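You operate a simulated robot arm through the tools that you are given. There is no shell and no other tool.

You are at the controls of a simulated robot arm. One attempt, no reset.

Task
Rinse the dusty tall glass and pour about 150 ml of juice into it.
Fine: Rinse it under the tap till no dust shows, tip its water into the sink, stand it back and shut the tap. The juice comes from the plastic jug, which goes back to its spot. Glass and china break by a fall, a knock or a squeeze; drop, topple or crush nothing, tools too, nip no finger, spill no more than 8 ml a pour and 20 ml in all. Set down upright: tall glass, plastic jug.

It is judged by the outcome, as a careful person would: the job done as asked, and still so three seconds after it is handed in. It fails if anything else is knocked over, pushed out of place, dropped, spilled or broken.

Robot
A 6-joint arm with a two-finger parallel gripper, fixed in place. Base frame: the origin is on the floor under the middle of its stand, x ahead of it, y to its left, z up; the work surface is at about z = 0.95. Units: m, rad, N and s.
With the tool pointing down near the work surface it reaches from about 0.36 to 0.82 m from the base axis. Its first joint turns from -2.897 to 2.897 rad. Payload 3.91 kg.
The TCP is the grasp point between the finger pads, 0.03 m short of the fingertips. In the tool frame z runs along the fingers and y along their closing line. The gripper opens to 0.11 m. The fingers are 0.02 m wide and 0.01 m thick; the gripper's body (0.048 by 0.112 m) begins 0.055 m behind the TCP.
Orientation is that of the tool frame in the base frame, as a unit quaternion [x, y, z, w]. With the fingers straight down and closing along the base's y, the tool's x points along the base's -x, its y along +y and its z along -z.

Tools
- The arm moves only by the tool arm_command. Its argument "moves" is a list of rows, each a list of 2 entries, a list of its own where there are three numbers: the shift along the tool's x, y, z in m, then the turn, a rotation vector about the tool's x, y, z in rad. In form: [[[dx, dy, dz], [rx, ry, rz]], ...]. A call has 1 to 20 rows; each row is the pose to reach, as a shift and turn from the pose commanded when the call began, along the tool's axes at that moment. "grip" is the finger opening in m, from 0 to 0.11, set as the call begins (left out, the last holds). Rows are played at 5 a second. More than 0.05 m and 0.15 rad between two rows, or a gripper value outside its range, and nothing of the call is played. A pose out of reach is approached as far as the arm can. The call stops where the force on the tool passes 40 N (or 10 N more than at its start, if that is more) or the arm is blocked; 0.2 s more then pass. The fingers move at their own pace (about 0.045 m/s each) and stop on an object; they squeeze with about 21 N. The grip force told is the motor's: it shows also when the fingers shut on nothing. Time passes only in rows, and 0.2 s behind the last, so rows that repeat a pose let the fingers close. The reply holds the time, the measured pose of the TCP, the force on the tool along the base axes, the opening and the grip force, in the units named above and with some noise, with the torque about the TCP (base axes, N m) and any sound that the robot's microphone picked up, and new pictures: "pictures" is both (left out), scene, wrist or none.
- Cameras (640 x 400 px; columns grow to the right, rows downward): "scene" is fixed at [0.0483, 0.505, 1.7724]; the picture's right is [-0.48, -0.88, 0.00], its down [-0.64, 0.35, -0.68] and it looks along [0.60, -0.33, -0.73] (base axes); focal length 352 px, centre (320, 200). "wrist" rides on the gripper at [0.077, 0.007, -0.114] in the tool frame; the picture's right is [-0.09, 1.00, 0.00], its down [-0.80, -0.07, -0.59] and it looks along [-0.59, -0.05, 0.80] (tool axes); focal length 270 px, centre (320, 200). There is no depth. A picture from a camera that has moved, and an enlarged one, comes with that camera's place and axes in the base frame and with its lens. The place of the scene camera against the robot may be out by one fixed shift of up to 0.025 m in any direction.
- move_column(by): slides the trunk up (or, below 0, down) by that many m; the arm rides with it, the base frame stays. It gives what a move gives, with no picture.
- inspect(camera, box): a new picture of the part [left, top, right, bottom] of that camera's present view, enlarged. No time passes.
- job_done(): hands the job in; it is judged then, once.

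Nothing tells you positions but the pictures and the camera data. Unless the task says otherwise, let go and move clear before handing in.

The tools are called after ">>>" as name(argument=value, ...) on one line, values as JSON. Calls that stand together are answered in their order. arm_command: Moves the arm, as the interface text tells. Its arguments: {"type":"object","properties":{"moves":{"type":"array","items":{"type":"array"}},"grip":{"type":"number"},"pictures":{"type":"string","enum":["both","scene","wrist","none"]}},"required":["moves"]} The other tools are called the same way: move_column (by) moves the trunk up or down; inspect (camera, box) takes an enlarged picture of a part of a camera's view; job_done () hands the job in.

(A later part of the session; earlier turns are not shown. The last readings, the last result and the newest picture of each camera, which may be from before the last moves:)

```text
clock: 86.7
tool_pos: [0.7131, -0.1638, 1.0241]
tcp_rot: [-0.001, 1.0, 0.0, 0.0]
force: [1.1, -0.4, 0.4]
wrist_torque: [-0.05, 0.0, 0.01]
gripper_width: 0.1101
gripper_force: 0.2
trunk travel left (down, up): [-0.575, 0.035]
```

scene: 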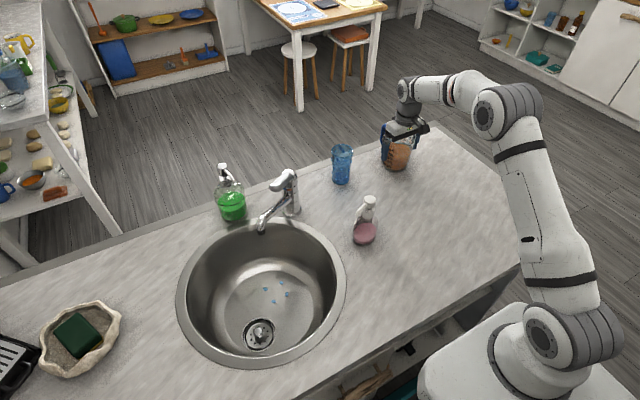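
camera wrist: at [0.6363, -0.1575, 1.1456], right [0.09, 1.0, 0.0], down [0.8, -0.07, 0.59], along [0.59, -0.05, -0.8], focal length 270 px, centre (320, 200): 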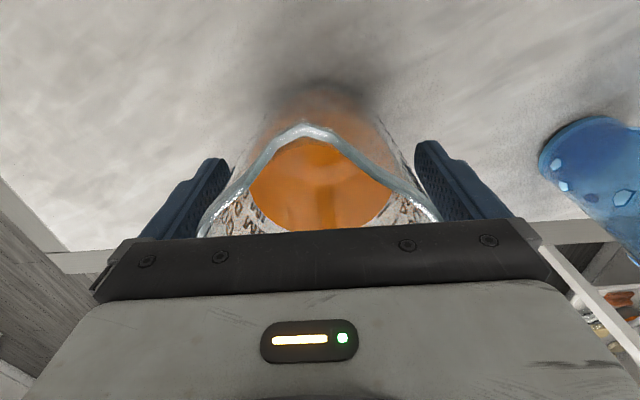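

>>> arm_command(moves=[[[0, 0, 0.0015], [0, 0, 0]], [[0, 0, 0.0015], [0, 0, 0]]], pictures="none")

>>> arm_command(moves=[[[0, 0, 0.0015], [0, 0, 0]], [[0, 0, 0.0015], [0, 0, 0]]], pictures="wrist")

```text
clock: 87.3
tool_pos: [0.7141, -0.1639, 1.0217]
tcp_rot: [-0.001, 1.0, 0.001, 0.001]
force: [1.9, 2.3, 7.6]
wrist_torque: [-0.18, 0.21, 0.01]
gripper_width: 0.1101
gripper_force: 0.0
trunk travel left (down, up): [-0.575, 0.035]
```

```text
clock: 87.9
tool_pos: [0.7126, -0.1641, 1.0218]
tcp_rot: [-0.001, 1.0, 0.001, 0.003]
force: [5.7, -1.7, 21.5]
wrist_torque: [-0.1, 0.52, 0.04]
gripper_width: 0.1099
gripper_force: 0.0
trunk travel left (down, up): [-0.575, 0.035]
camera wrist: at [0.6353, -0.158, 1.1378], right [0.09, 1.0, 0.0], down [0.8, -0.07, 0.6], along [0.6, -0.05, -0.8], focal length 270 px, centre (320, 200)
```

wrist: 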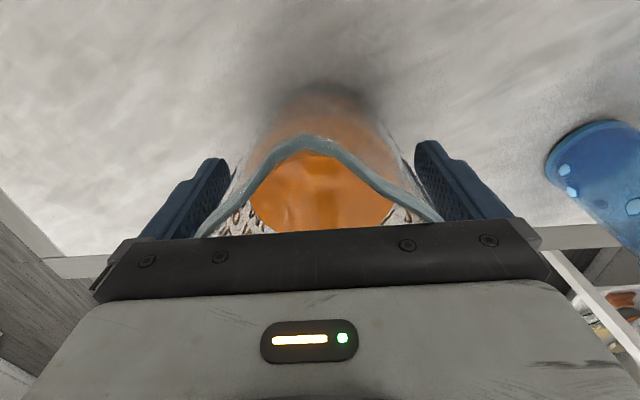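

The palm rests on the rim (21 N – a bit much). I'll back off 2 mm and then close the fingers.

>>> arm_command(moves=[[[0, 0, -0.0012], [0, 0, 0]], [[0, 0, -0.0023], [0, 0, 0]]], pictures="none")

>>> arm_command(moves=[[[0, 0, 0], [0, 0, 0]], [[0, 0, 0], [0, 0, 0]], [[0, 0, 0], [0, 0, 0]], [[0, 0, 0], [0, 0, 0]]], grip=0.08, pictures="both")

>>> inspect(camera="scene", box=[350, 70, 450, 180])

```text
clock: 88.5
tool_pos: [0.7131, -0.1644, 1.0234]
tcp_rot: [0.0, 1.0, 0.0, 0.001]
force: [6.1, -3.7, 15.2]
wrist_torque: [-0.3, 0.27, 0.13]
gripper_width: 0.1098
gripper_force: 0.1
trunk travel left (down, up): [-0.575, 0.035]
```

```text
clock: 89.5
tool_pos: [0.7137, -0.1638, 1.0241]
tcp_rot: [-0.001, 1.0, 0.001, 0.0]
force: [2.6, -1.3, 11.3]
wrist_torque: [-0.2, 0.36, 0.06]
gripper_width: 0.0922
gripper_force: 21.1
trunk travel left (down, up): [-0.575, 0.035]
camera wrist: at [0.6354, -0.1576, 1.1382], right [0.09, 1.0, 0.0], down [0.8, -0.07, 0.6], along [0.59, -0.05, -0.8], focal length 270 px, centre (320, 200)
```

scene: 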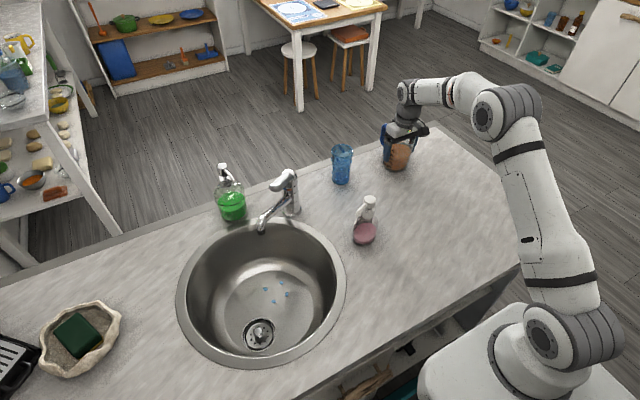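
wrist: 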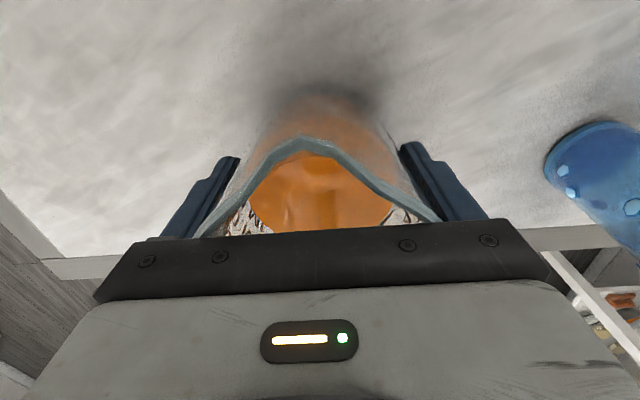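

```text
3.64 times, centred on (400, 125) of scene
camera zoom: at [0.0483, 0.505, 1.7724], right [-0.48, -0.88, 0.0], down [-0.64, 0.35, -0.68], along [0.6, -0.33, -0.73], focal length 1281 px, centre (29, 473)
```

zoom: 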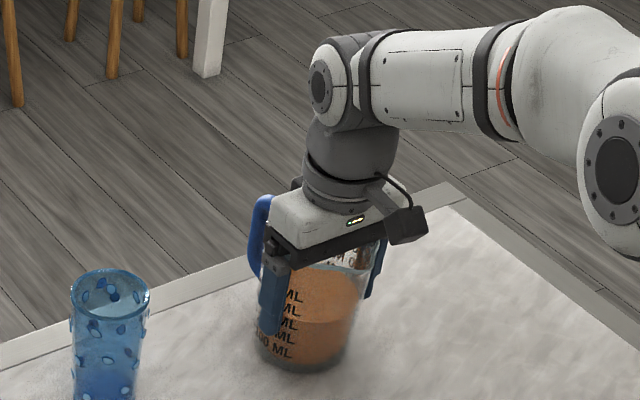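

The jug is held at 92 mm with the rim against the palm. I'll lift 2 cm and check that it hangs firmly.

>>> arm_command(moves=[[[0, 0, -0.003], [0, 0, 0]], [[0, 0, -0.007], [0, 0, 0]], [[0, 0, -0.013], [0, 0, 0]], [[0, 0, -0.02], [0, 0, 0]], [[0, 0, -0.02], [0, 0, 0]]], pictures="both")

>>> inspect(camera="scene", box=[350, 70, 450, 180])

>>> arm_command(moves=[[[0, 0, -0.02], [0, 0, 0]], [[0, 0, -0.02], [0, 0, 0]]], pictures="none")

```text
clock: 90.7
tool_pos: [0.7151, -0.1653, 1.043]
tcp_rot: [-0.002, 1.0, 0.001, 0.0]
force: [0.0, -0.1, -4.7]
wrist_torque: [-0.04, 0.12, -0.04]
gripper_width: 0.0923
gripper_force: 21.6
trunk travel left (down, up): [-0.575, 0.035]
camera wrist: at [0.6369, -0.158, 1.1576], right [0.09, 1.0, 0.0], down [0.8, -0.07, 0.59], along [0.59, -0.05, -0.8], focal length 270 px, centre (320, 200)
```

scene: 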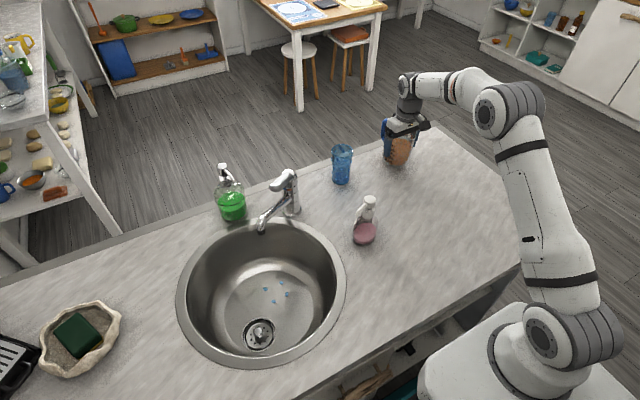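
wrist: 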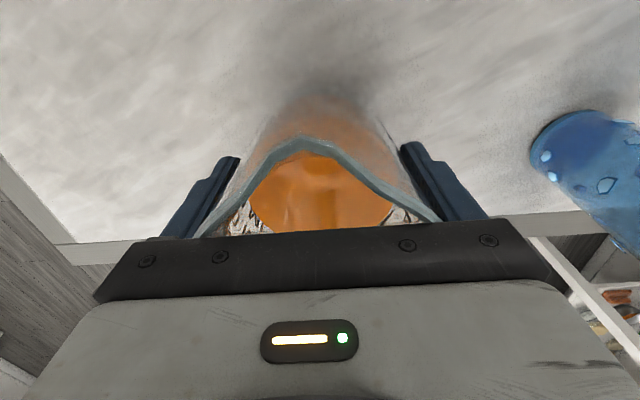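

```text
3.64 times, centred on (400, 125) of scene
camera zoom: at [0.0483, 0.505, 1.7724], right [-0.48, -0.88, 0.0], down [-0.64, 0.35, -0.68], along [0.6, -0.33, -0.73], focal length 1281 px, centre (29, 473)
```

zoom: 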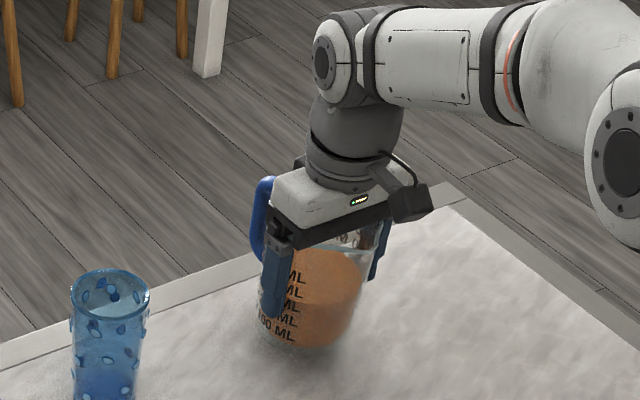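

```text
clock: 91.3
tool_pos: [0.7148, -0.1651, 1.0637]
tcp_rot: [0.0, 1.0, 0.001, 0.0]
force: [1.5, 0.2, -4.1]
wrist_torque: [-0.02, 0.1, -0.02]
gripper_width: 0.0926
gripper_force: 21.2
trunk travel left (down, up): [-0.575, 0.035]
```

The jug hangs firmly, total about 4.4 N. I'll lift it well clear and bring it in a little.

>>> arm_command(moves=[[[0.005, 0.0, -0.035], [0, 0, 0]], [[0.023, 0.01, -0.066], [0, 0, 0]], [[0.041, 0.019, -0.096], [0, 0, 0]], [[0.059, 0.028, -0.126], [0, 0, 0]], [[0.077, 0.037, -0.156], [0, 0, 0]], [[0.095, 0.045, -0.186], [0, 0, 0]]], pictures="none")

>>> arm_command(moves=[[[0, 0, 0], [0, -0.1, 0]], [[0, 0, 0], [0, -0.2, 0]], [[0, 0, 0], [0, -0.3, 0]], [[0, 0, 0], [0, -0.4, 0]], [[0, 0, 0], [0, -0.5, 0]]], pictures="both")

>>> inspect(camera="scene", box=[370, 30, 510, 160])

```text
clock: 92.7
tool_pos: [0.6167, -0.1198, 1.251]
tcp_rot: [-0.001, 1.0, 0.001, 0.001]
force: [-0.1, -0.3, -4.6]
wrist_torque: [-0.01, 0.12, 0.02]
gripper_width: 0.0921
gripper_force: 20.2
trunk travel left (down, up): [-0.575, 0.035]
```

```text
clock: 93.9
tool_pos: [0.618, -0.1193, 1.2496]
tcp_rot: [-0.001, 0.969, 0.001, 0.249]
force: [0.2, 0.2, -4.7]
wrist_torque: [0.0, 0.12, -0.02]
gripper_width: 0.0924
gripper_force: 21.3
trunk travel left (down, up): [-0.575, 0.035]
camera wrist: at [0.4956, -0.1132, 1.313], right [0.08, 1.0, 0.04], down [0.42, -0.07, 0.91], along [0.91, -0.05, -0.42], focal length 270 px, centre (320, 200)
```

scene: 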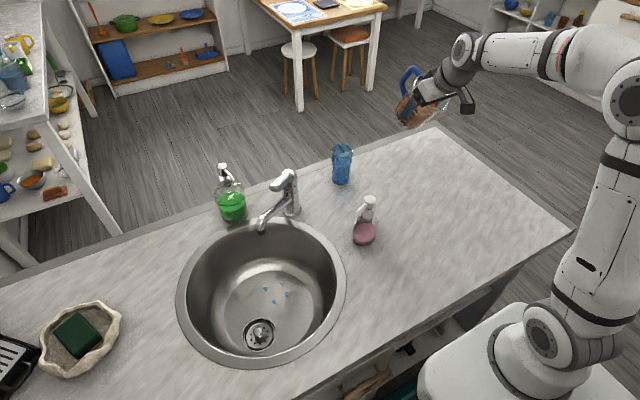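
wrist: 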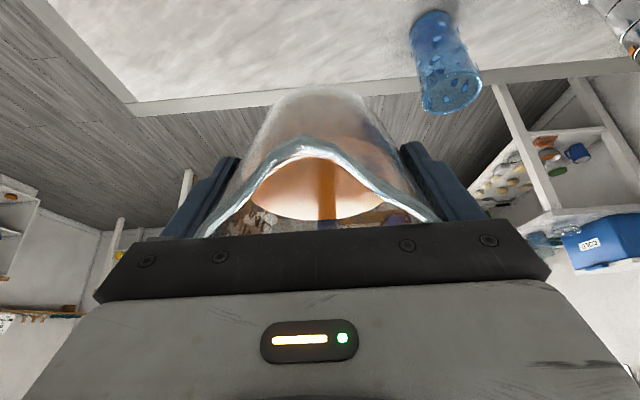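

```text
3.08 times, centred on (440, 95) of scene
camera zoom: at [0.0483, 0.505, 1.7724], right [-0.48, -0.88, 0.0], down [-0.64, 0.35, -0.68], along [0.6, -0.33, -0.73], focal length 1084 px, centre (-49, 523)
```

zoom: 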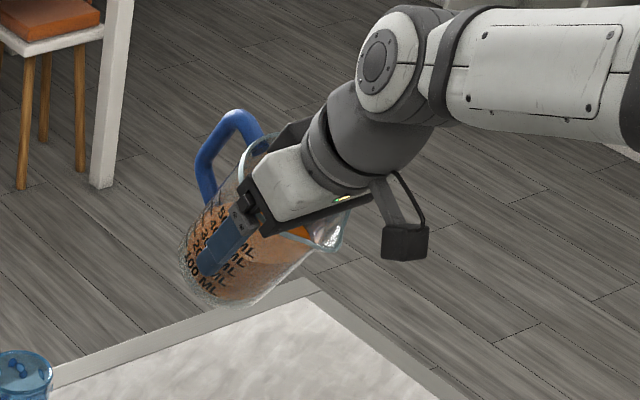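

The jug tilts rigidly with the gripper: no slip. I'll raise the arm, then lower the trunk to give the wrist a comfortable angle for pouring.

>>> arm_command(moves=[[[-0.0176, 0, -0.0322], [0, 0, 0]], [[-0.0351, 0, -0.0643], [0, 0, 0]], [[-0.0527, 0, -0.0965], [0, 0, 0]]], pictures="none")

>>> move_column(by=-0.1)

>>> move_column(by=-0.08)

```text
clock: 94.7
tool_pos: [0.6206, -0.121, 1.3603]
tcp_rot: [-0.001, 0.969, 0.001, 0.247]
force: [0.7, 0.4, -4.3]
wrist_torque: [-0.01, 0.09, 0.0]
gripper_width: 0.0923
gripper_force: 20.7
trunk travel left (down, up): [-0.575, 0.035]
```

```text
clock: 96.0
tool_pos: [0.6203, -0.1204, 1.2587]
tcp_rot: [0.0, 0.969, 0.001, 0.248]
force: [-0.3, -0.5, -3.9]
wrist_torque: [-0.02, 0.07, 0.03]
gripper_width: 0.0924
gripper_force: 21.2
trunk travel left (down, up): [-0.475, 0.135]
```

```text
clock: 97.2
tool_pos: [0.6205, -0.1203, 1.1803]
tcp_rot: [0.0, 0.969, 0.001, 0.248]
force: [-0.5, -0.9, -4.1]
wrist_torque: [0.01, 0.08, -0.01]
gripper_width: 0.0923
gripper_force: 21.2
trunk travel left (down, up): [-0.395, 0.215]
```

Everything steady (mean about 4.3 N). I'll carry the jug, tilted about 40° (still safely below pouring), around to behind the glass with its lip above it.

>>> arm_command(moves=[[[-0.0246, 0.0194, 0.0106], [0, -0.025, 0]], [[-0.0491, 0.0388, 0.0212], [0, -0.05, 0]], [[-0.0737, 0.0582, 0.0318], [0, -0.075, 0]], [[-0.0983, 0.0777, 0.0425], [0, -0.1, 0]], [[-0.1228, 0.0971, 0.0531], [0, -0.125, 0]], [[-0.1474, 0.1165, 0.0637], [0, -0.15, 0]], [[-0.1719, 0.1359, 0.0743], [0, -0.175, 0]], [[-0.1965, 0.1553, 0.0849], [0, -0.2, 0]]], pictures="both")

>>> inspect(camera="scene", box=[300, 60, 440, 200])

>>> inspect(camera="wrist", box=[160, 0, 480, 240])

```text
clock: 99.0
tool_pos: [0.8351, 0.0359, 1.1979]
tcp_rot: [-0.001, 0.94, 0.001, 0.342]
force: [-0.1, -0.4, -4.7]
wrist_torque: [-0.01, 0.13, 0.0]
gripper_width: 0.0921
gripper_force: 20.8
trunk travel left (down, up): [-0.395, 0.215]
camera wrist: at [0.7003, 0.0426, 1.2357], right [0.07, 1.0, 0.06], down [0.23, -0.07, 0.97], along [0.97, -0.05, -0.23], focal length 270 px, centre (320, 200)
```

scene: 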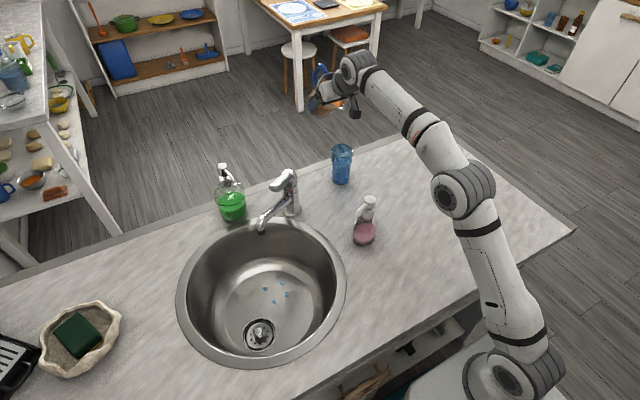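
wrist: 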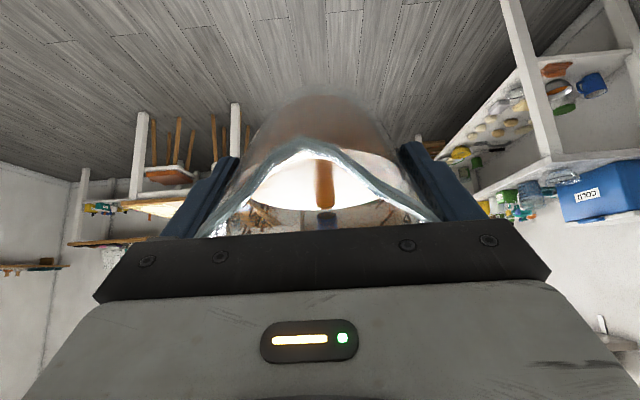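

```text
2.86 times, centred on (370, 130) of scene
camera zoom: at [0.0483, 0.505, 1.7724], right [-0.48, -0.88, 0.0], down [-0.64, 0.35, -0.68], along [0.6, -0.33, -0.73], focal length 1006 px, centre (177, 400)
```

zoom: 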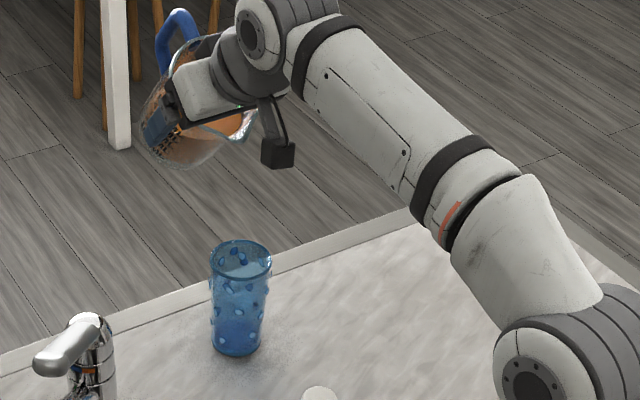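

```text
1.67 times, centred on (320, 120) of wrist
camera zoom: at [0.7003, 0.0426, 1.2357], right [0.07, 1.0, 0.06], down [0.23, -0.07, 0.97], along [0.97, -0.05, -0.23], focal length 450 px, centre (320, 333)
```

zoom: 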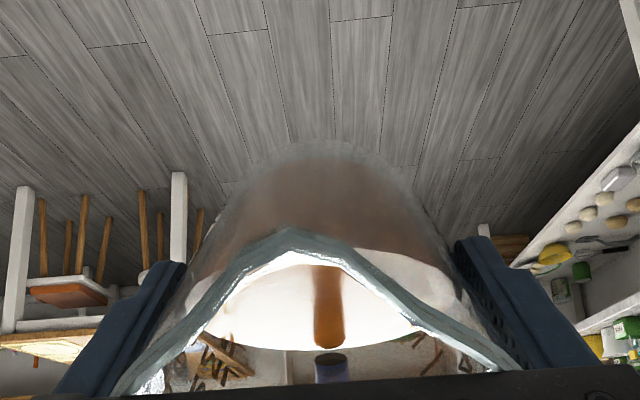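

The lip lines up over the glass. I'll lower it until the lip is about 5 cm above the glass rim.

>>> arm_command(moves=[[[0.0183, 0, 0.0217], [0, 0, 0]], [[0.0365, 0, 0.0433], [0, 0, 0]], [[0.0548, 0, 0.065], [0, 0, 0]]], pictures="scene")

>>> inspect(camera="scene", box=[300, 80, 400, 200])

```text
clock: 99.8
tool_pos: [0.8308, 0.0348, 1.1126]
tcp_rot: [0.0, 0.94, 0.001, 0.342]
force: [0.9, -0.4, -5.0]
wrist_torque: [0.01, 0.12, 0.0]
gripper_width: 0.0924
gripper_force: 20.9
trunk travel left (down, up): [-0.395, 0.215]
```

scene: 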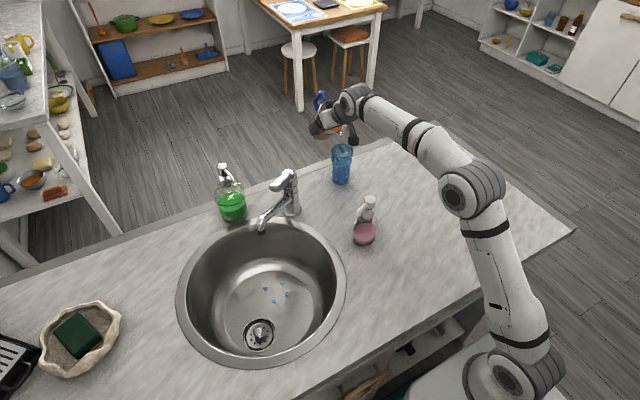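

```text
3.33 times, centred on (350, 140) of scene
camera zoom: at [0.0483, 0.505, 1.7724], right [-0.48, -0.88, 0.0], down [-0.64, 0.35, -0.68], along [0.6, -0.33, -0.73], focal length 1174 px, centre (220, 400)
```

zoom: 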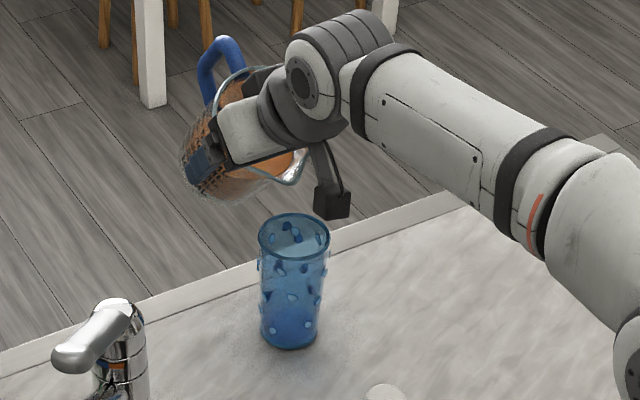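

Lip is above the glass mouth. I'll tilt to 48° about the lip and look.

>>> arm_command(moves=[[[-0.0005, 0, -0.0009], [0, -0.046, 0]], [[-0.0009, 0, -0.0018], [0, -0.092, 0]], [[-0.0014, 0, -0.0027], [0, -0.138, 0]]], pictures="both")

>>> inspect(camera="scene", box=[310, 90, 380, 190])

>>> inspect(camera="wrist", box=[160, 0, 480, 240])

```text
clock: 100.6
tool_pos: [0.8326, 0.0352, 1.1167]
tcp_rot: [0.001, 0.913, 0.001, 0.408]
force: [0.2, -0.4, -4.7]
wrist_torque: [-0.02, 0.1, 0.01]
gripper_width: 0.092
gripper_force: 20.7
trunk travel left (down, up): [-0.395, 0.215]
camera wrist: at [0.6951, 0.042, 1.1359], right [0.06, 1.0, 0.07], down [0.09, -0.07, 0.99], along [0.99, -0.05, -0.1], focal length 270 px, centre (320, 200)
```

scene: 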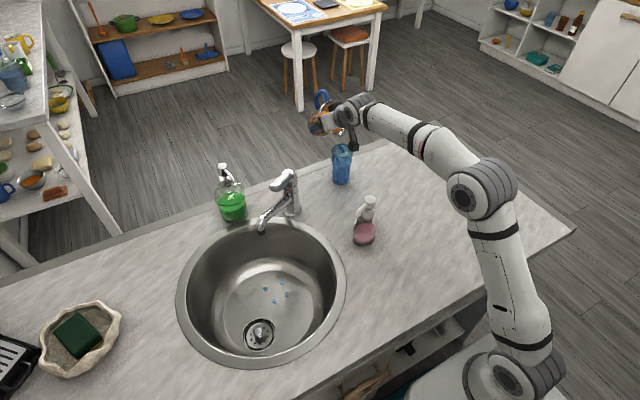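
wrist: 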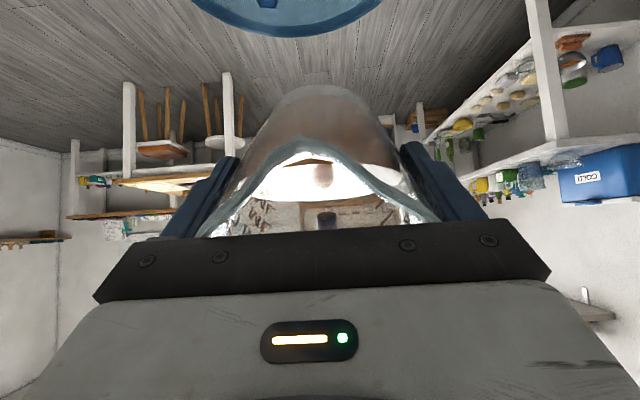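

```text
4.00 times, centred on (345, 140) of scene
camera zoom: at [0.0483, 0.505, 1.7724], right [-0.48, -0.88, 0.0], down [-0.64, 0.35, -0.68], along [0.6, -0.33, -0.73], focal length 1409 px, centre (220, 440)
```

zoom: 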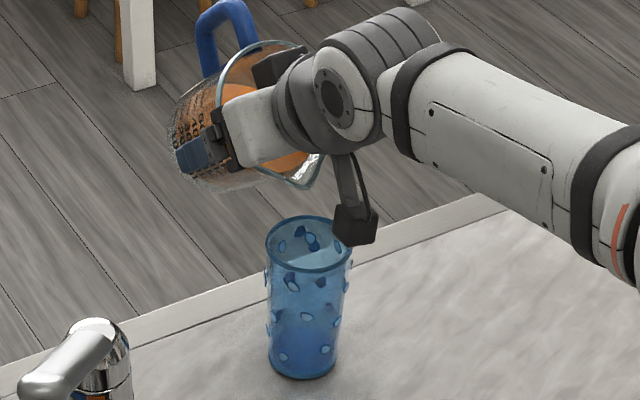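

```text
1.67 times, centred on (320, 120) of wrist
camera zoom: at [0.6951, 0.042, 1.1359], right [0.06, 1.0, 0.07], down [0.09, -0.07, 0.99], along [0.99, -0.05, -0.1], focal length 450 px, centre (320, 333)
```

zoom: 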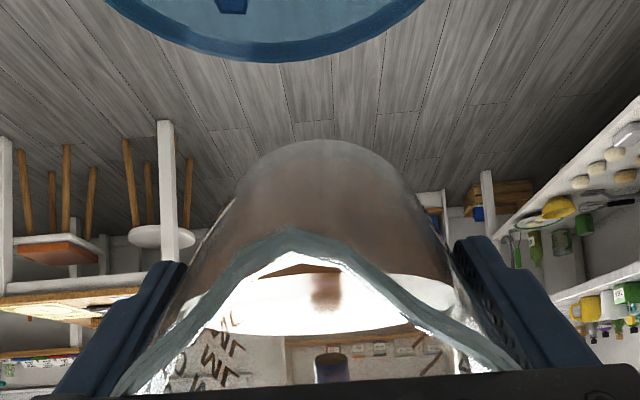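

Alignment is good (lip about 5 mm past the glass axis). I'll tilt on by 3° steps, holding briefly, to find where it begins to pour.

>>> arm_command(moves=[[[-0.0014, 0, -0.0015], [0, -0.026, 0]], [[-0.0028, 0, -0.0029], [0, -0.0524, 0]], [[-0.0028, 0, -0.0029], [0, -0.0524, 0]]], pictures="wrist")

>>> inspect(camera="scene", box=[310, 90, 380, 190])

>>> inspect(camera="wrist", box=[160, 0, 480, 240])

```text
clock: 101.4
tool_pos: [0.8327, 0.0352, 1.1212]
tcp_rot: [-0.001, 0.902, 0.001, 0.431]
force: [-0.9, -0.2, -5.8]
wrist_torque: [-0.02, 0.09, -0.01]
gripper_width: 0.0924
gripper_force: 20.6
trunk travel left (down, up): [-0.395, 0.215]
camera wrist: at [0.6945, 0.0416, 1.1331], right [0.05, 1.0, 0.07], down [0.04, -0.07, 1.0], along [1.0, -0.05, -0.04], focal length 270 px, centre (320, 200)
```

wrist: 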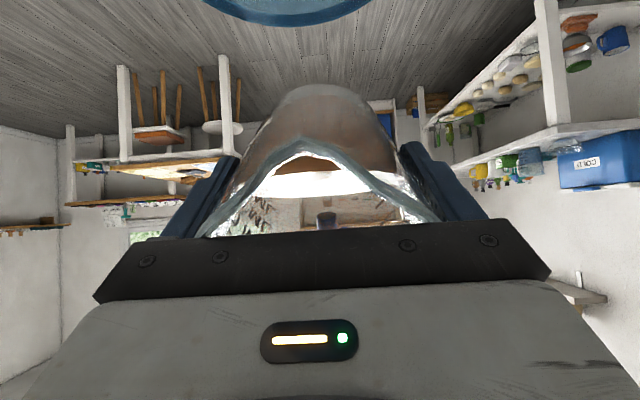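

```text
4.00 times, centred on (345, 140) of scene
camera zoom: at [0.0483, 0.505, 1.7724], right [-0.48, -0.88, 0.0], down [-0.64, 0.35, -0.68], along [0.6, -0.33, -0.73], focal length 1409 px, centre (220, 440)
```

zoom: 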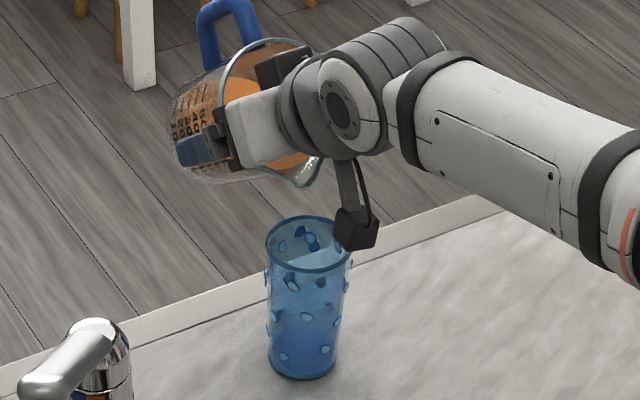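

```text
1.67 times, centred on (320, 120) of wrist
camera zoom: at [0.6945, 0.0416, 1.1331], right [0.05, 1.0, 0.07], down [0.04, -0.07, 1.0], along [1.0, -0.05, -0.04], focal length 450 px, centre (320, 333)
```

zoom: 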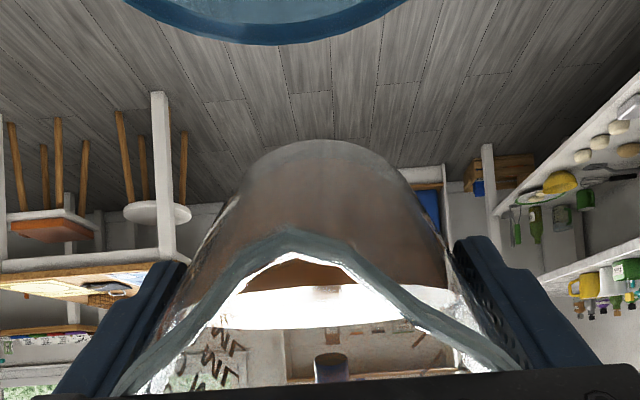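

No flow yet at 51°. Next 3°.

>>> arm_command(moves=[[[-0.0014, 0, -0.0015], [0, -0.026, 0]], [[-0.0027, 0, -0.0029], [0, -0.0524, 0]], [[-0.0027, 0, -0.0029], [0, -0.0524, 0]]], pictures="none")

>>> inspect(camera="scene", box=[310, 90, 380, 190])

>>> inspect(camera="wrist", box=[160, 0, 480, 240])

```text
clock: 102.2
tool_pos: [0.8311, 0.0359, 1.1247]
tcp_rot: [0.0, 0.891, 0.001, 0.455]
force: [-0.2, -0.2, -3.9]
wrist_torque: [0.01, 0.14, 0.03]
gripper_width: 0.0922
gripper_force: 20.8
trunk travel left (down, up): [-0.395, 0.215]
```

```text
4.00 times, centred on (345, 140) of scene
camera zoom: at [0.0483, 0.505, 1.7724], right [-0.48, -0.88, 0.0], down [-0.64, 0.35, -0.68], along [0.6, -0.33, -0.73], focal length 1409 px, centre (220, 440)
```

zoom: 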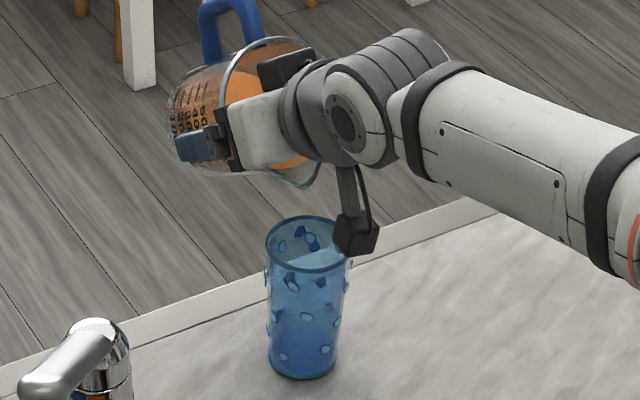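

```text
1.67 times, centred on (320, 120) of wrist
camera zoom: at [0.6935, 0.0421, 1.1299], right [0.05, 1.0, 0.07], down [-0.01, -0.07, 1.0], along [1.0, -0.05, 0.01], focal length 450 px, centre (320, 333)
```

zoom: 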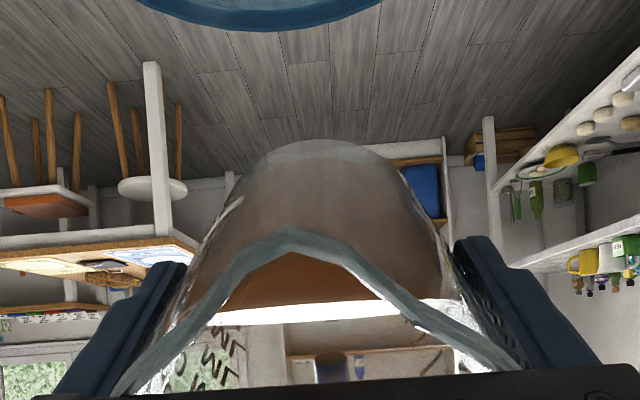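

Still none at 54°; the juice is close to the lip. Another 2°.

>>> arm_command(moves=[[[-0.001, 0, -0.001], [0, -0.018, 0]], [[-0.0019, 0, -0.002], [0, -0.035, 0]], [[-0.0019, 0, -0.002], [0, -0.035, 0]]], pictures="none")

>>> inspect(camera="scene", box=[310, 90, 380, 190])

>>> inspect(camera="wrist", box=[160, 0, 480, 240])

```text
clock: 103.0
tool_pos: [0.8322, 0.0363, 1.1289]
tcp_rot: [0.0, 0.883, 0.001, 0.47]
force: [0.6, -0.2, -3.4]
wrist_torque: [0.02, 0.11, 0.01]
gripper_width: 0.0924
gripper_force: 21.2
trunk travel left (down, up): [-0.395, 0.215]
```

```text
4.00 times, centred on (345, 140) of scene
camera zoom: at [0.0483, 0.505, 1.7724], right [-0.48, -0.88, 0.0], down [-0.64, 0.35, -0.68], along [0.6, -0.33, -0.73], focal length 1409 px, centre (220, 440)
```

zoom: 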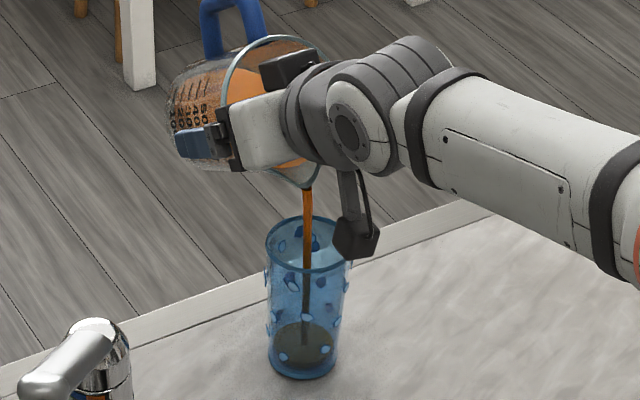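

```text
1.67 times, centred on (320, 120) of wrist
camera zoom: at [0.6925, 0.0425, 1.1284], right [0.05, 1.0, 0.07], down [-0.05, -0.07, 1.0], along [1.0, -0.05, 0.04], focal length 450 px, centre (320, 333)
```

zoom: 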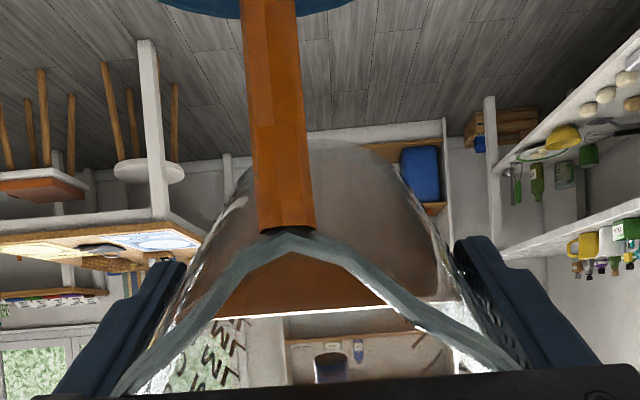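

It pours now, straight into the glass. I'll hold this tilt for very short steps and watch the level.

>>> arm_command(moves=[[[0, 0, 0], [0, 0, 0]]], pictures="none")

>>> inspect(camera="scene", box=[310, 90, 380, 190])

```text
clock: 103.4
tool_pos: [0.8319, 0.036, 1.1264]
tcp_rot: [0.0, 0.882, 0.001, 0.47]
force: [0.3, -0.7, -4.4]
wrist_torque: [0.04, 0.1, -0.01]
gripper_width: 0.0925
gripper_force: 21.5
trunk travel left (down, up): [-0.395, 0.215]
```

```text
4.00 times, centred on (345, 140) of scene
camera zoom: at [0.0483, 0.505, 1.7724], right [-0.48, -0.88, 0.0], down [-0.64, 0.35, -0.68], along [0.6, -0.33, -0.73], focal length 1409 px, centre (220, 440)
```

zoom: 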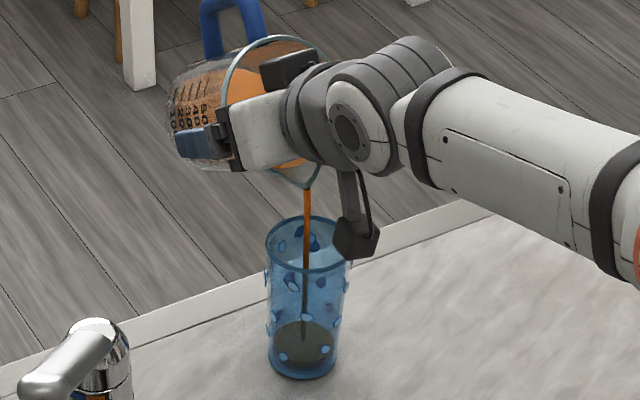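

The flow tapers by itself at this tilt. I'll let it settle for a moment.

>>> arm_command(moves=[[[0, 0, 0], [0, 0, 0]], [[0, 0, 0], [0, 0, 0]], [[0, 0, 0], [0, 0, 0]]], pictures="none")

>>> inspect(camera="scene", box=[310, 90, 380, 190])

>>> inspect(camera="scene", box=[325, 135, 360, 190])

```text
clock: 104.2
tool_pos: [0.8323, 0.0363, 1.1286]
tcp_rot: [0.0, 0.883, 0.001, 0.47]
force: [0.4, -0.1, -3.2]
wrist_torque: [-0.01, 0.11, 0.02]
gripper_width: 0.0925
gripper_force: 20.9
trunk travel left (down, up): [-0.395, 0.215]
```

```text
4.00 times, centred on (345, 140) of scene
camera zoom: at [0.0483, 0.505, 1.7724], right [-0.48, -0.88, 0.0], down [-0.64, 0.35, -0.68], along [0.6, -0.33, -0.73], focal length 1409 px, centre (220, 440)
```

zoom: 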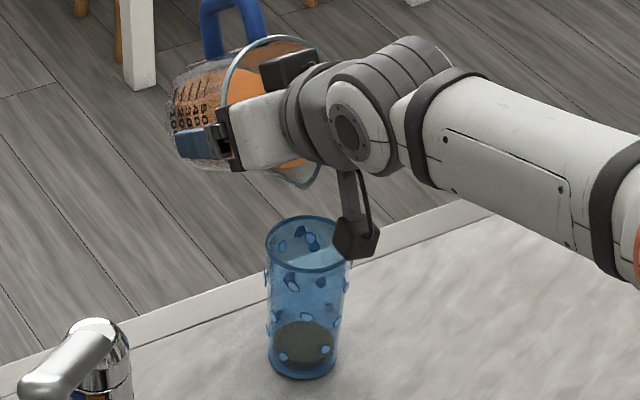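

```text
7.27 times, centred on (342, 162) of scene
camera zoom: at [0.0483, 0.505, 1.7724], right [-0.48, -0.88, 0.0], down [-0.64, 0.35, -0.68], along [0.6, -0.33, -0.73], focal length 2562 px, centre (156, 473)
```

zoom: 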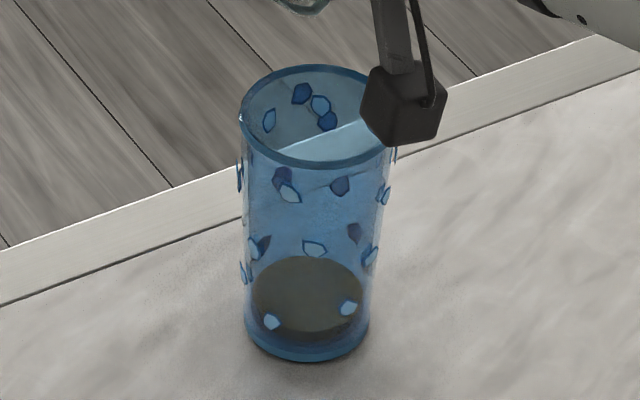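

About 20 ml poured and the flow stopped by itself. My estimate is about 15 ml per degree, so I'll go on in 2° steps, letting it settle each time.

>>> arm_command(moves=[[[-0.0009, 0, -0.001], [0, -0.018, 0]], [[-0.0018, 0, -0.002], [0, -0.035, 0]], [[-0.0018, 0, -0.002], [0, -0.035, 0]], [[-0.0018, 0, -0.002], [0, -0.035, 0]], [[-0.0018, 0, -0.002], [0, -0.035, 0]], [[-0.0018, 0, -0.002], [0, -0.035, 0]]], pictures="none")

>>> inspect(camera="scene", box=[325, 135, 360, 190])

>>> inspect(camera="wrist", box=[160, 0, 480, 240])

```text
clock: 105.6
tool_pos: [0.8301, 0.0348, 1.1308]
tcp_rot: [0.001, 0.874, 0.001, 0.485]
force: [1.1, -0.4, -3.9]
wrist_torque: [0.02, 0.13, 0.03]
gripper_width: 0.0921
gripper_force: 21.1
trunk travel left (down, up): [-0.395, 0.215]
```

```text
7.27 times, centred on (342, 162) of scene
camera zoom: at [0.0483, 0.505, 1.7724], right [-0.48, -0.88, 0.0], down [-0.64, 0.35, -0.68], along [0.6, -0.33, -0.73], focal length 2562 px, centre (156, 473)
```

zoom: 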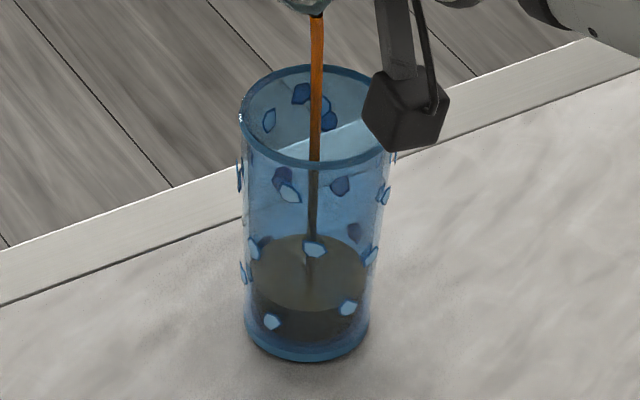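

```text
1.67 times, centred on (320, 120) of wrist
camera zoom: at [0.6918, 0.0417, 1.1264], right [0.05, 1.0, 0.08], down [-0.08, -0.07, 0.99], along [1.0, -0.05, 0.08], focal length 450 px, centre (320, 333)
```

zoom: 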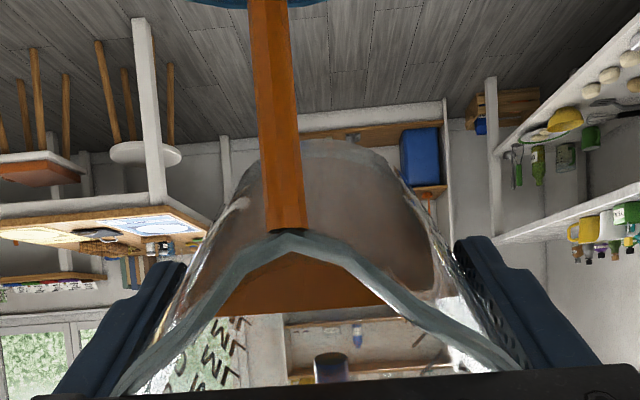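

Flowing cleanly into the middle. I'll hold until it settles.

>>> arm_command(moves=[[[0, 0, 0], [0, 0, 0]], [[0, 0, 0], [0, 0, 0]], [[0, 0, 0], [0, 0, 0]], [[0, 0, 0], [0, 0, 0]]], pictures="none")

>>> inspect(camera="scene", box=[325, 135, 360, 190])

```text
clock: 106.6
tool_pos: [0.8299, 0.0351, 1.1317]
tcp_rot: [0.0, 0.874, 0.001, 0.486]
force: [0.1, 0.1, -3.6]
wrist_torque: [-0.01, 0.12, 0.0]
gripper_width: 0.0924
gripper_force: 21.0
trunk travel left (down, up): [-0.395, 0.215]
```

```text
7.27 times, centred on (342, 162) of scene
camera zoom: at [0.0483, 0.505, 1.7724], right [-0.48, -0.88, 0.0], down [-0.64, 0.35, -0.68], along [0.6, -0.33, -0.73], focal length 2562 px, centre (156, 473)
```

zoom: 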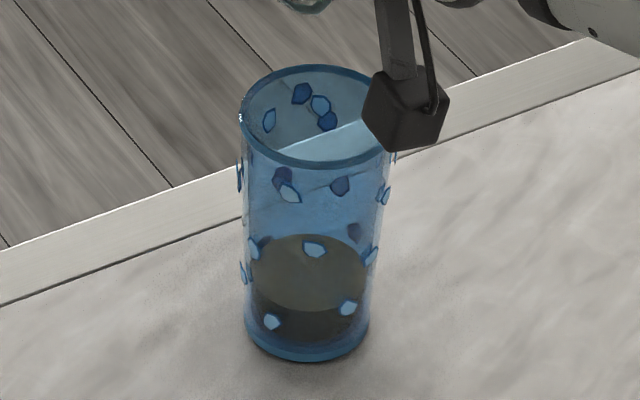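

Settled again. I'll zoom further to read the level and the thickness of the glass bottom.

>>> inspect(camera="scene", box=[334, 160, 354, 188])

>>> inspect(camera="scene", box=[345, 95, 375, 135])

```text
14.29 times, centred on (344, 174) of scene
camera zoom: at [0.0483, 0.505, 1.7724], right [-0.48, -0.88, 0.0], down [-0.64, 0.35, -0.68], along [0.6, -0.33, -0.73], focal length 5032 px, centre (-23, 571)
```

zoom: 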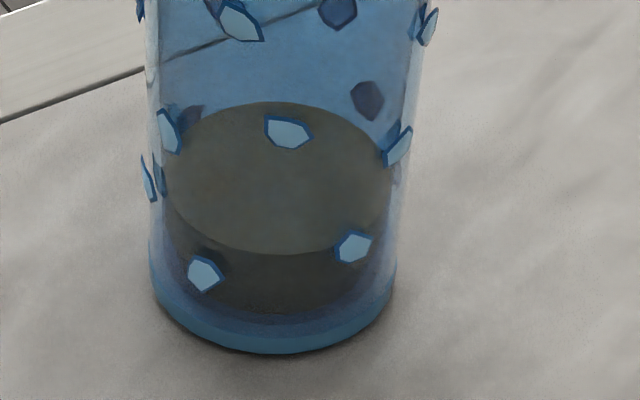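

```text
10.00 times, centred on (360, 115) of scene
camera zoom: at [0.0483, 0.505, 1.7724], right [-0.48, -0.88, 0.0], down [-0.64, 0.35, -0.68], along [0.6, -0.33, -0.73], focal length 3522 px, centre (-80, 1050)
```

zoom: 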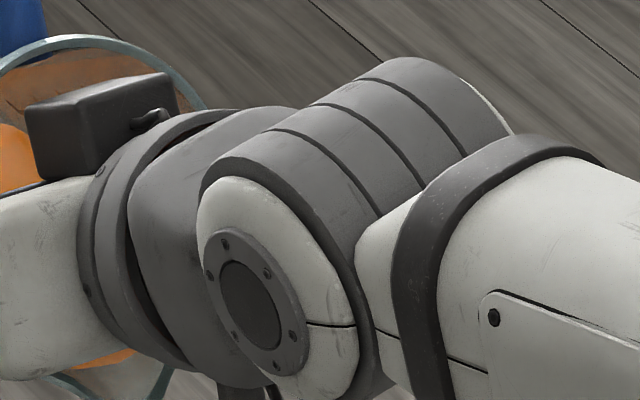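

About 38 ml so far (19 mm deep above a thick bottom); 150 ml should stand about 70 mm deep. I'll tilt 2.5° more and let it settle.

>>> arm_command(moves=[[[-0.0011, 0, -0.0012], [0, -0.022, 0]], [[-0.0022, 0, -0.0025], [0, -0.0436, 0]], [[-0.0022, 0, -0.0025], [0, -0.0436, 0]], [[-0.0022, 0, -0.0025], [0, -0.0436, 0]], [[-0.0022, 0, -0.0025], [0, -0.0436, 0]], [[-0.0022, 0, -0.0025], [0, -0.0436, 0]], [[-0.0022, 0, -0.0025], [0, -0.0436, 0]], [[-0.0022, 0, -0.0025], [0, -0.0436, 0]], [[-0.0022, 0, -0.0025], [0, -0.0436, 0]], [[-0.0022, 0, -0.0025], [0, -0.0436, 0]]], pictures="none")

>>> inspect(camera="scene", box=[325, 135, 360, 190])

>>> inspect(camera="wrist", box=[160, 0, 480, 240])

```text
clock: 108.8
tool_pos: [0.8295, 0.0358, 1.1341]
tcp_rot: [0.0, 0.864, 0.001, 0.504]
force: [-0.3, -0.1, -2.8]
wrist_torque: [-0.02, 0.1, 0.04]
gripper_width: 0.0925
gripper_force: 20.9
trunk travel left (down, up): [-0.395, 0.215]
```

```text
7.27 times, centred on (342, 162) of scene
camera zoom: at [0.0483, 0.505, 1.7724], right [-0.48, -0.88, 0.0], down [-0.64, 0.35, -0.68], along [0.6, -0.33, -0.73], focal length 2562 px, centre (156, 473)
```

zoom: 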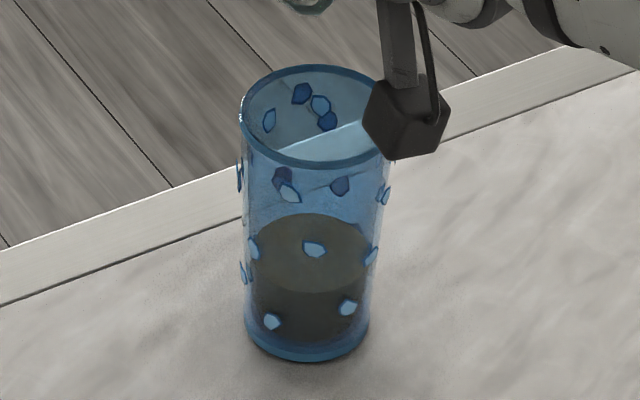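

```text
1.67 times, centred on (320, 120) of wrist
camera zoom: at [0.6912, 0.0414, 1.1233], right [0.04, 1.0, 0.08], down [-0.12, -0.07, 0.99], along [0.99, -0.05, 0.12], focal length 450 px, centre (320, 333)
```

zoom: 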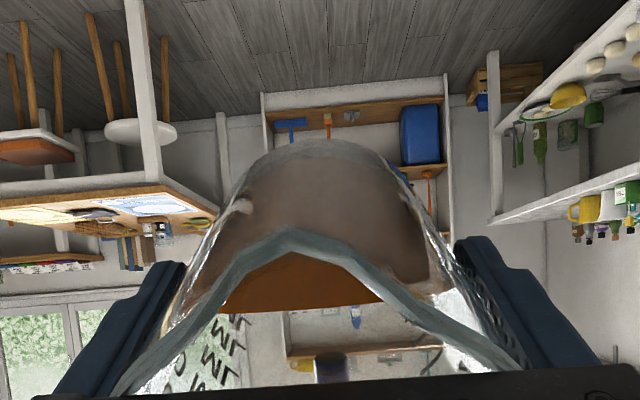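

About 64 ml now, about 10 ml per degree. Another 3°.

>>> arm_command(moves=[[[-0.0014, 0, -0.0015], [0, -0.026, 0]], [[-0.0028, 0, -0.0029], [0, -0.0524, 0]], [[-0.0028, 0, -0.0029], [0, -0.0524, 0]], [[-0.0028, 0, -0.0029], [0, -0.0524, 0]], [[-0.0028, 0, -0.0029], [0, -0.0524, 0]], [[-0.0028, 0, -0.0029], [0, -0.0524, 0]], [[-0.0028, 0, -0.0029], [0, -0.0524, 0]], [[-0.0028, 0, -0.0029], [0, -0.0524, 0]], [[-0.0028, 0, -0.0029], [0, -0.0524, 0]], [[-0.0028, 0, -0.0029], [0, -0.0524, 0]]], pictures="none")

>>> inspect(camera="scene", box=[325, 135, 360, 190])

>>> inspect(camera="scene", box=[310, 90, 380, 190])

```text
clock: 111.0
tool_pos: [0.8289, 0.0339, 1.1384]
tcp_rot: [-0.001, 0.85, 0.002, 0.527]
force: [0.6, -0.2, -3.4]
wrist_torque: [-0.01, 0.1, 0.04]
gripper_width: 0.0922
gripper_force: 21.3
trunk travel left (down, up): [-0.395, 0.215]
```

```text
7.27 times, centred on (342, 162) of scene
camera zoom: at [0.0483, 0.505, 1.7724], right [-0.48, -0.88, 0.0], down [-0.64, 0.35, -0.68], along [0.6, -0.33, -0.73], focal length 2562 px, centre (156, 473)
```

zoom: 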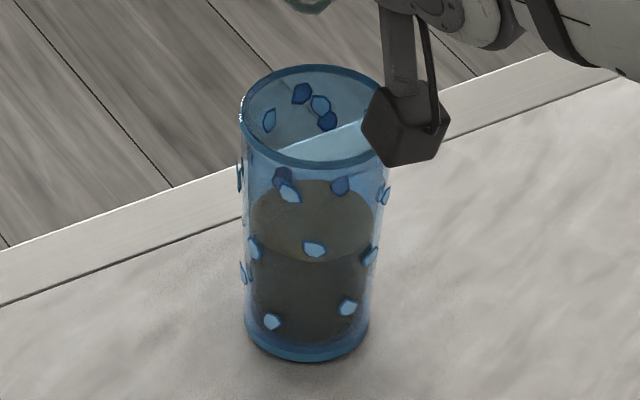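

```text
4.00 times, centred on (345, 140) of scene
camera zoom: at [0.0483, 0.505, 1.7724], right [-0.48, -0.88, 0.0], down [-0.64, 0.35, -0.68], along [0.6, -0.33, -0.73], focal length 1409 px, centre (220, 440)
```

zoom: 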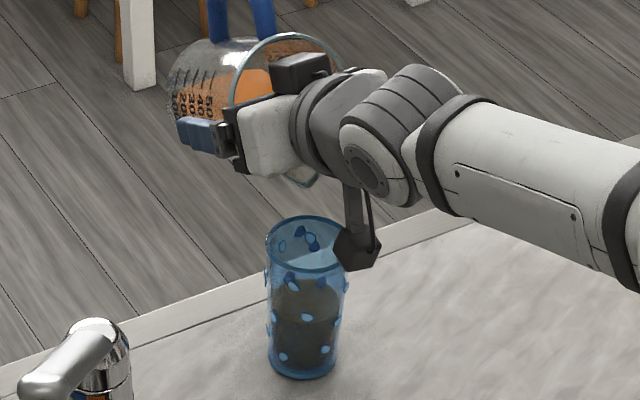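

About 104 ml. Another 2.5°.

>>> arm_command(moves=[[[-0.0011, 0, -0.0012], [0, -0.022, 0]], [[-0.0023, 0, -0.0024], [0, -0.0436, 0]], [[-0.0023, 0, -0.0024], [0, -0.0436, 0]], [[-0.0023, 0, -0.0024], [0, -0.0436, 0]], [[-0.0023, 0, -0.0024], [0, -0.0436, 0]], [[-0.0023, 0, -0.0024], [0, -0.0436, 0]], [[-0.0023, 0, -0.0024], [0, -0.0436, 0]], [[-0.0023, 0, -0.0024], [0, -0.0436, 0]], [[-0.0023, 0, -0.0024], [0, -0.0436, 0]], [[-0.0023, 0, -0.0024], [0, -0.0436, 0]]], pictures="none")

>>> inspect(camera="scene", box=[325, 135, 360, 190])

>>> inspect(camera="scene", box=[334, 145, 354, 173])

```text
clock: 113.2
tool_pos: [0.8282, 0.035, 1.1426]
tcp_rot: [0.0, 0.838, 0.002, 0.545]
force: [0.1, 0.0, -2.9]
wrist_torque: [-0.01, 0.04, -0.01]
gripper_width: 0.0921
gripper_force: 21.3
trunk travel left (down, up): [-0.395, 0.215]
```

```text
7.27 times, centred on (342, 162) of scene
camera zoom: at [0.0483, 0.505, 1.7724], right [-0.48, -0.88, 0.0], down [-0.64, 0.35, -0.68], along [0.6, -0.33, -0.73], focal length 2562 px, centre (156, 473)
```

zoom: 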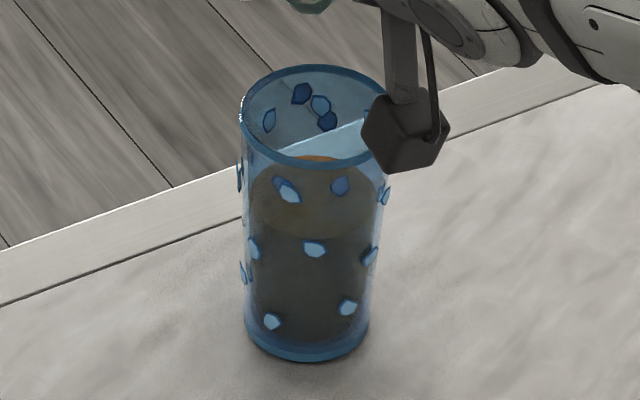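

```text
14.29 times, centred on (344, 159) of scene
camera zoom: at [0.0483, 0.505, 1.7724], right [-0.48, -0.88, 0.0], down [-0.64, 0.35, -0.68], along [0.6, -0.33, -0.73], focal length 5032 px, centre (-23, 786)
```

zoom: 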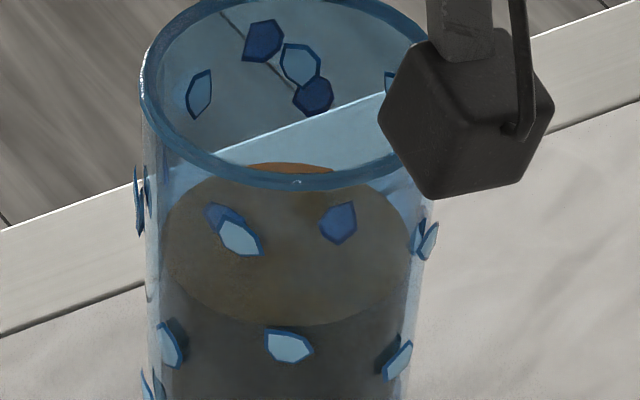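

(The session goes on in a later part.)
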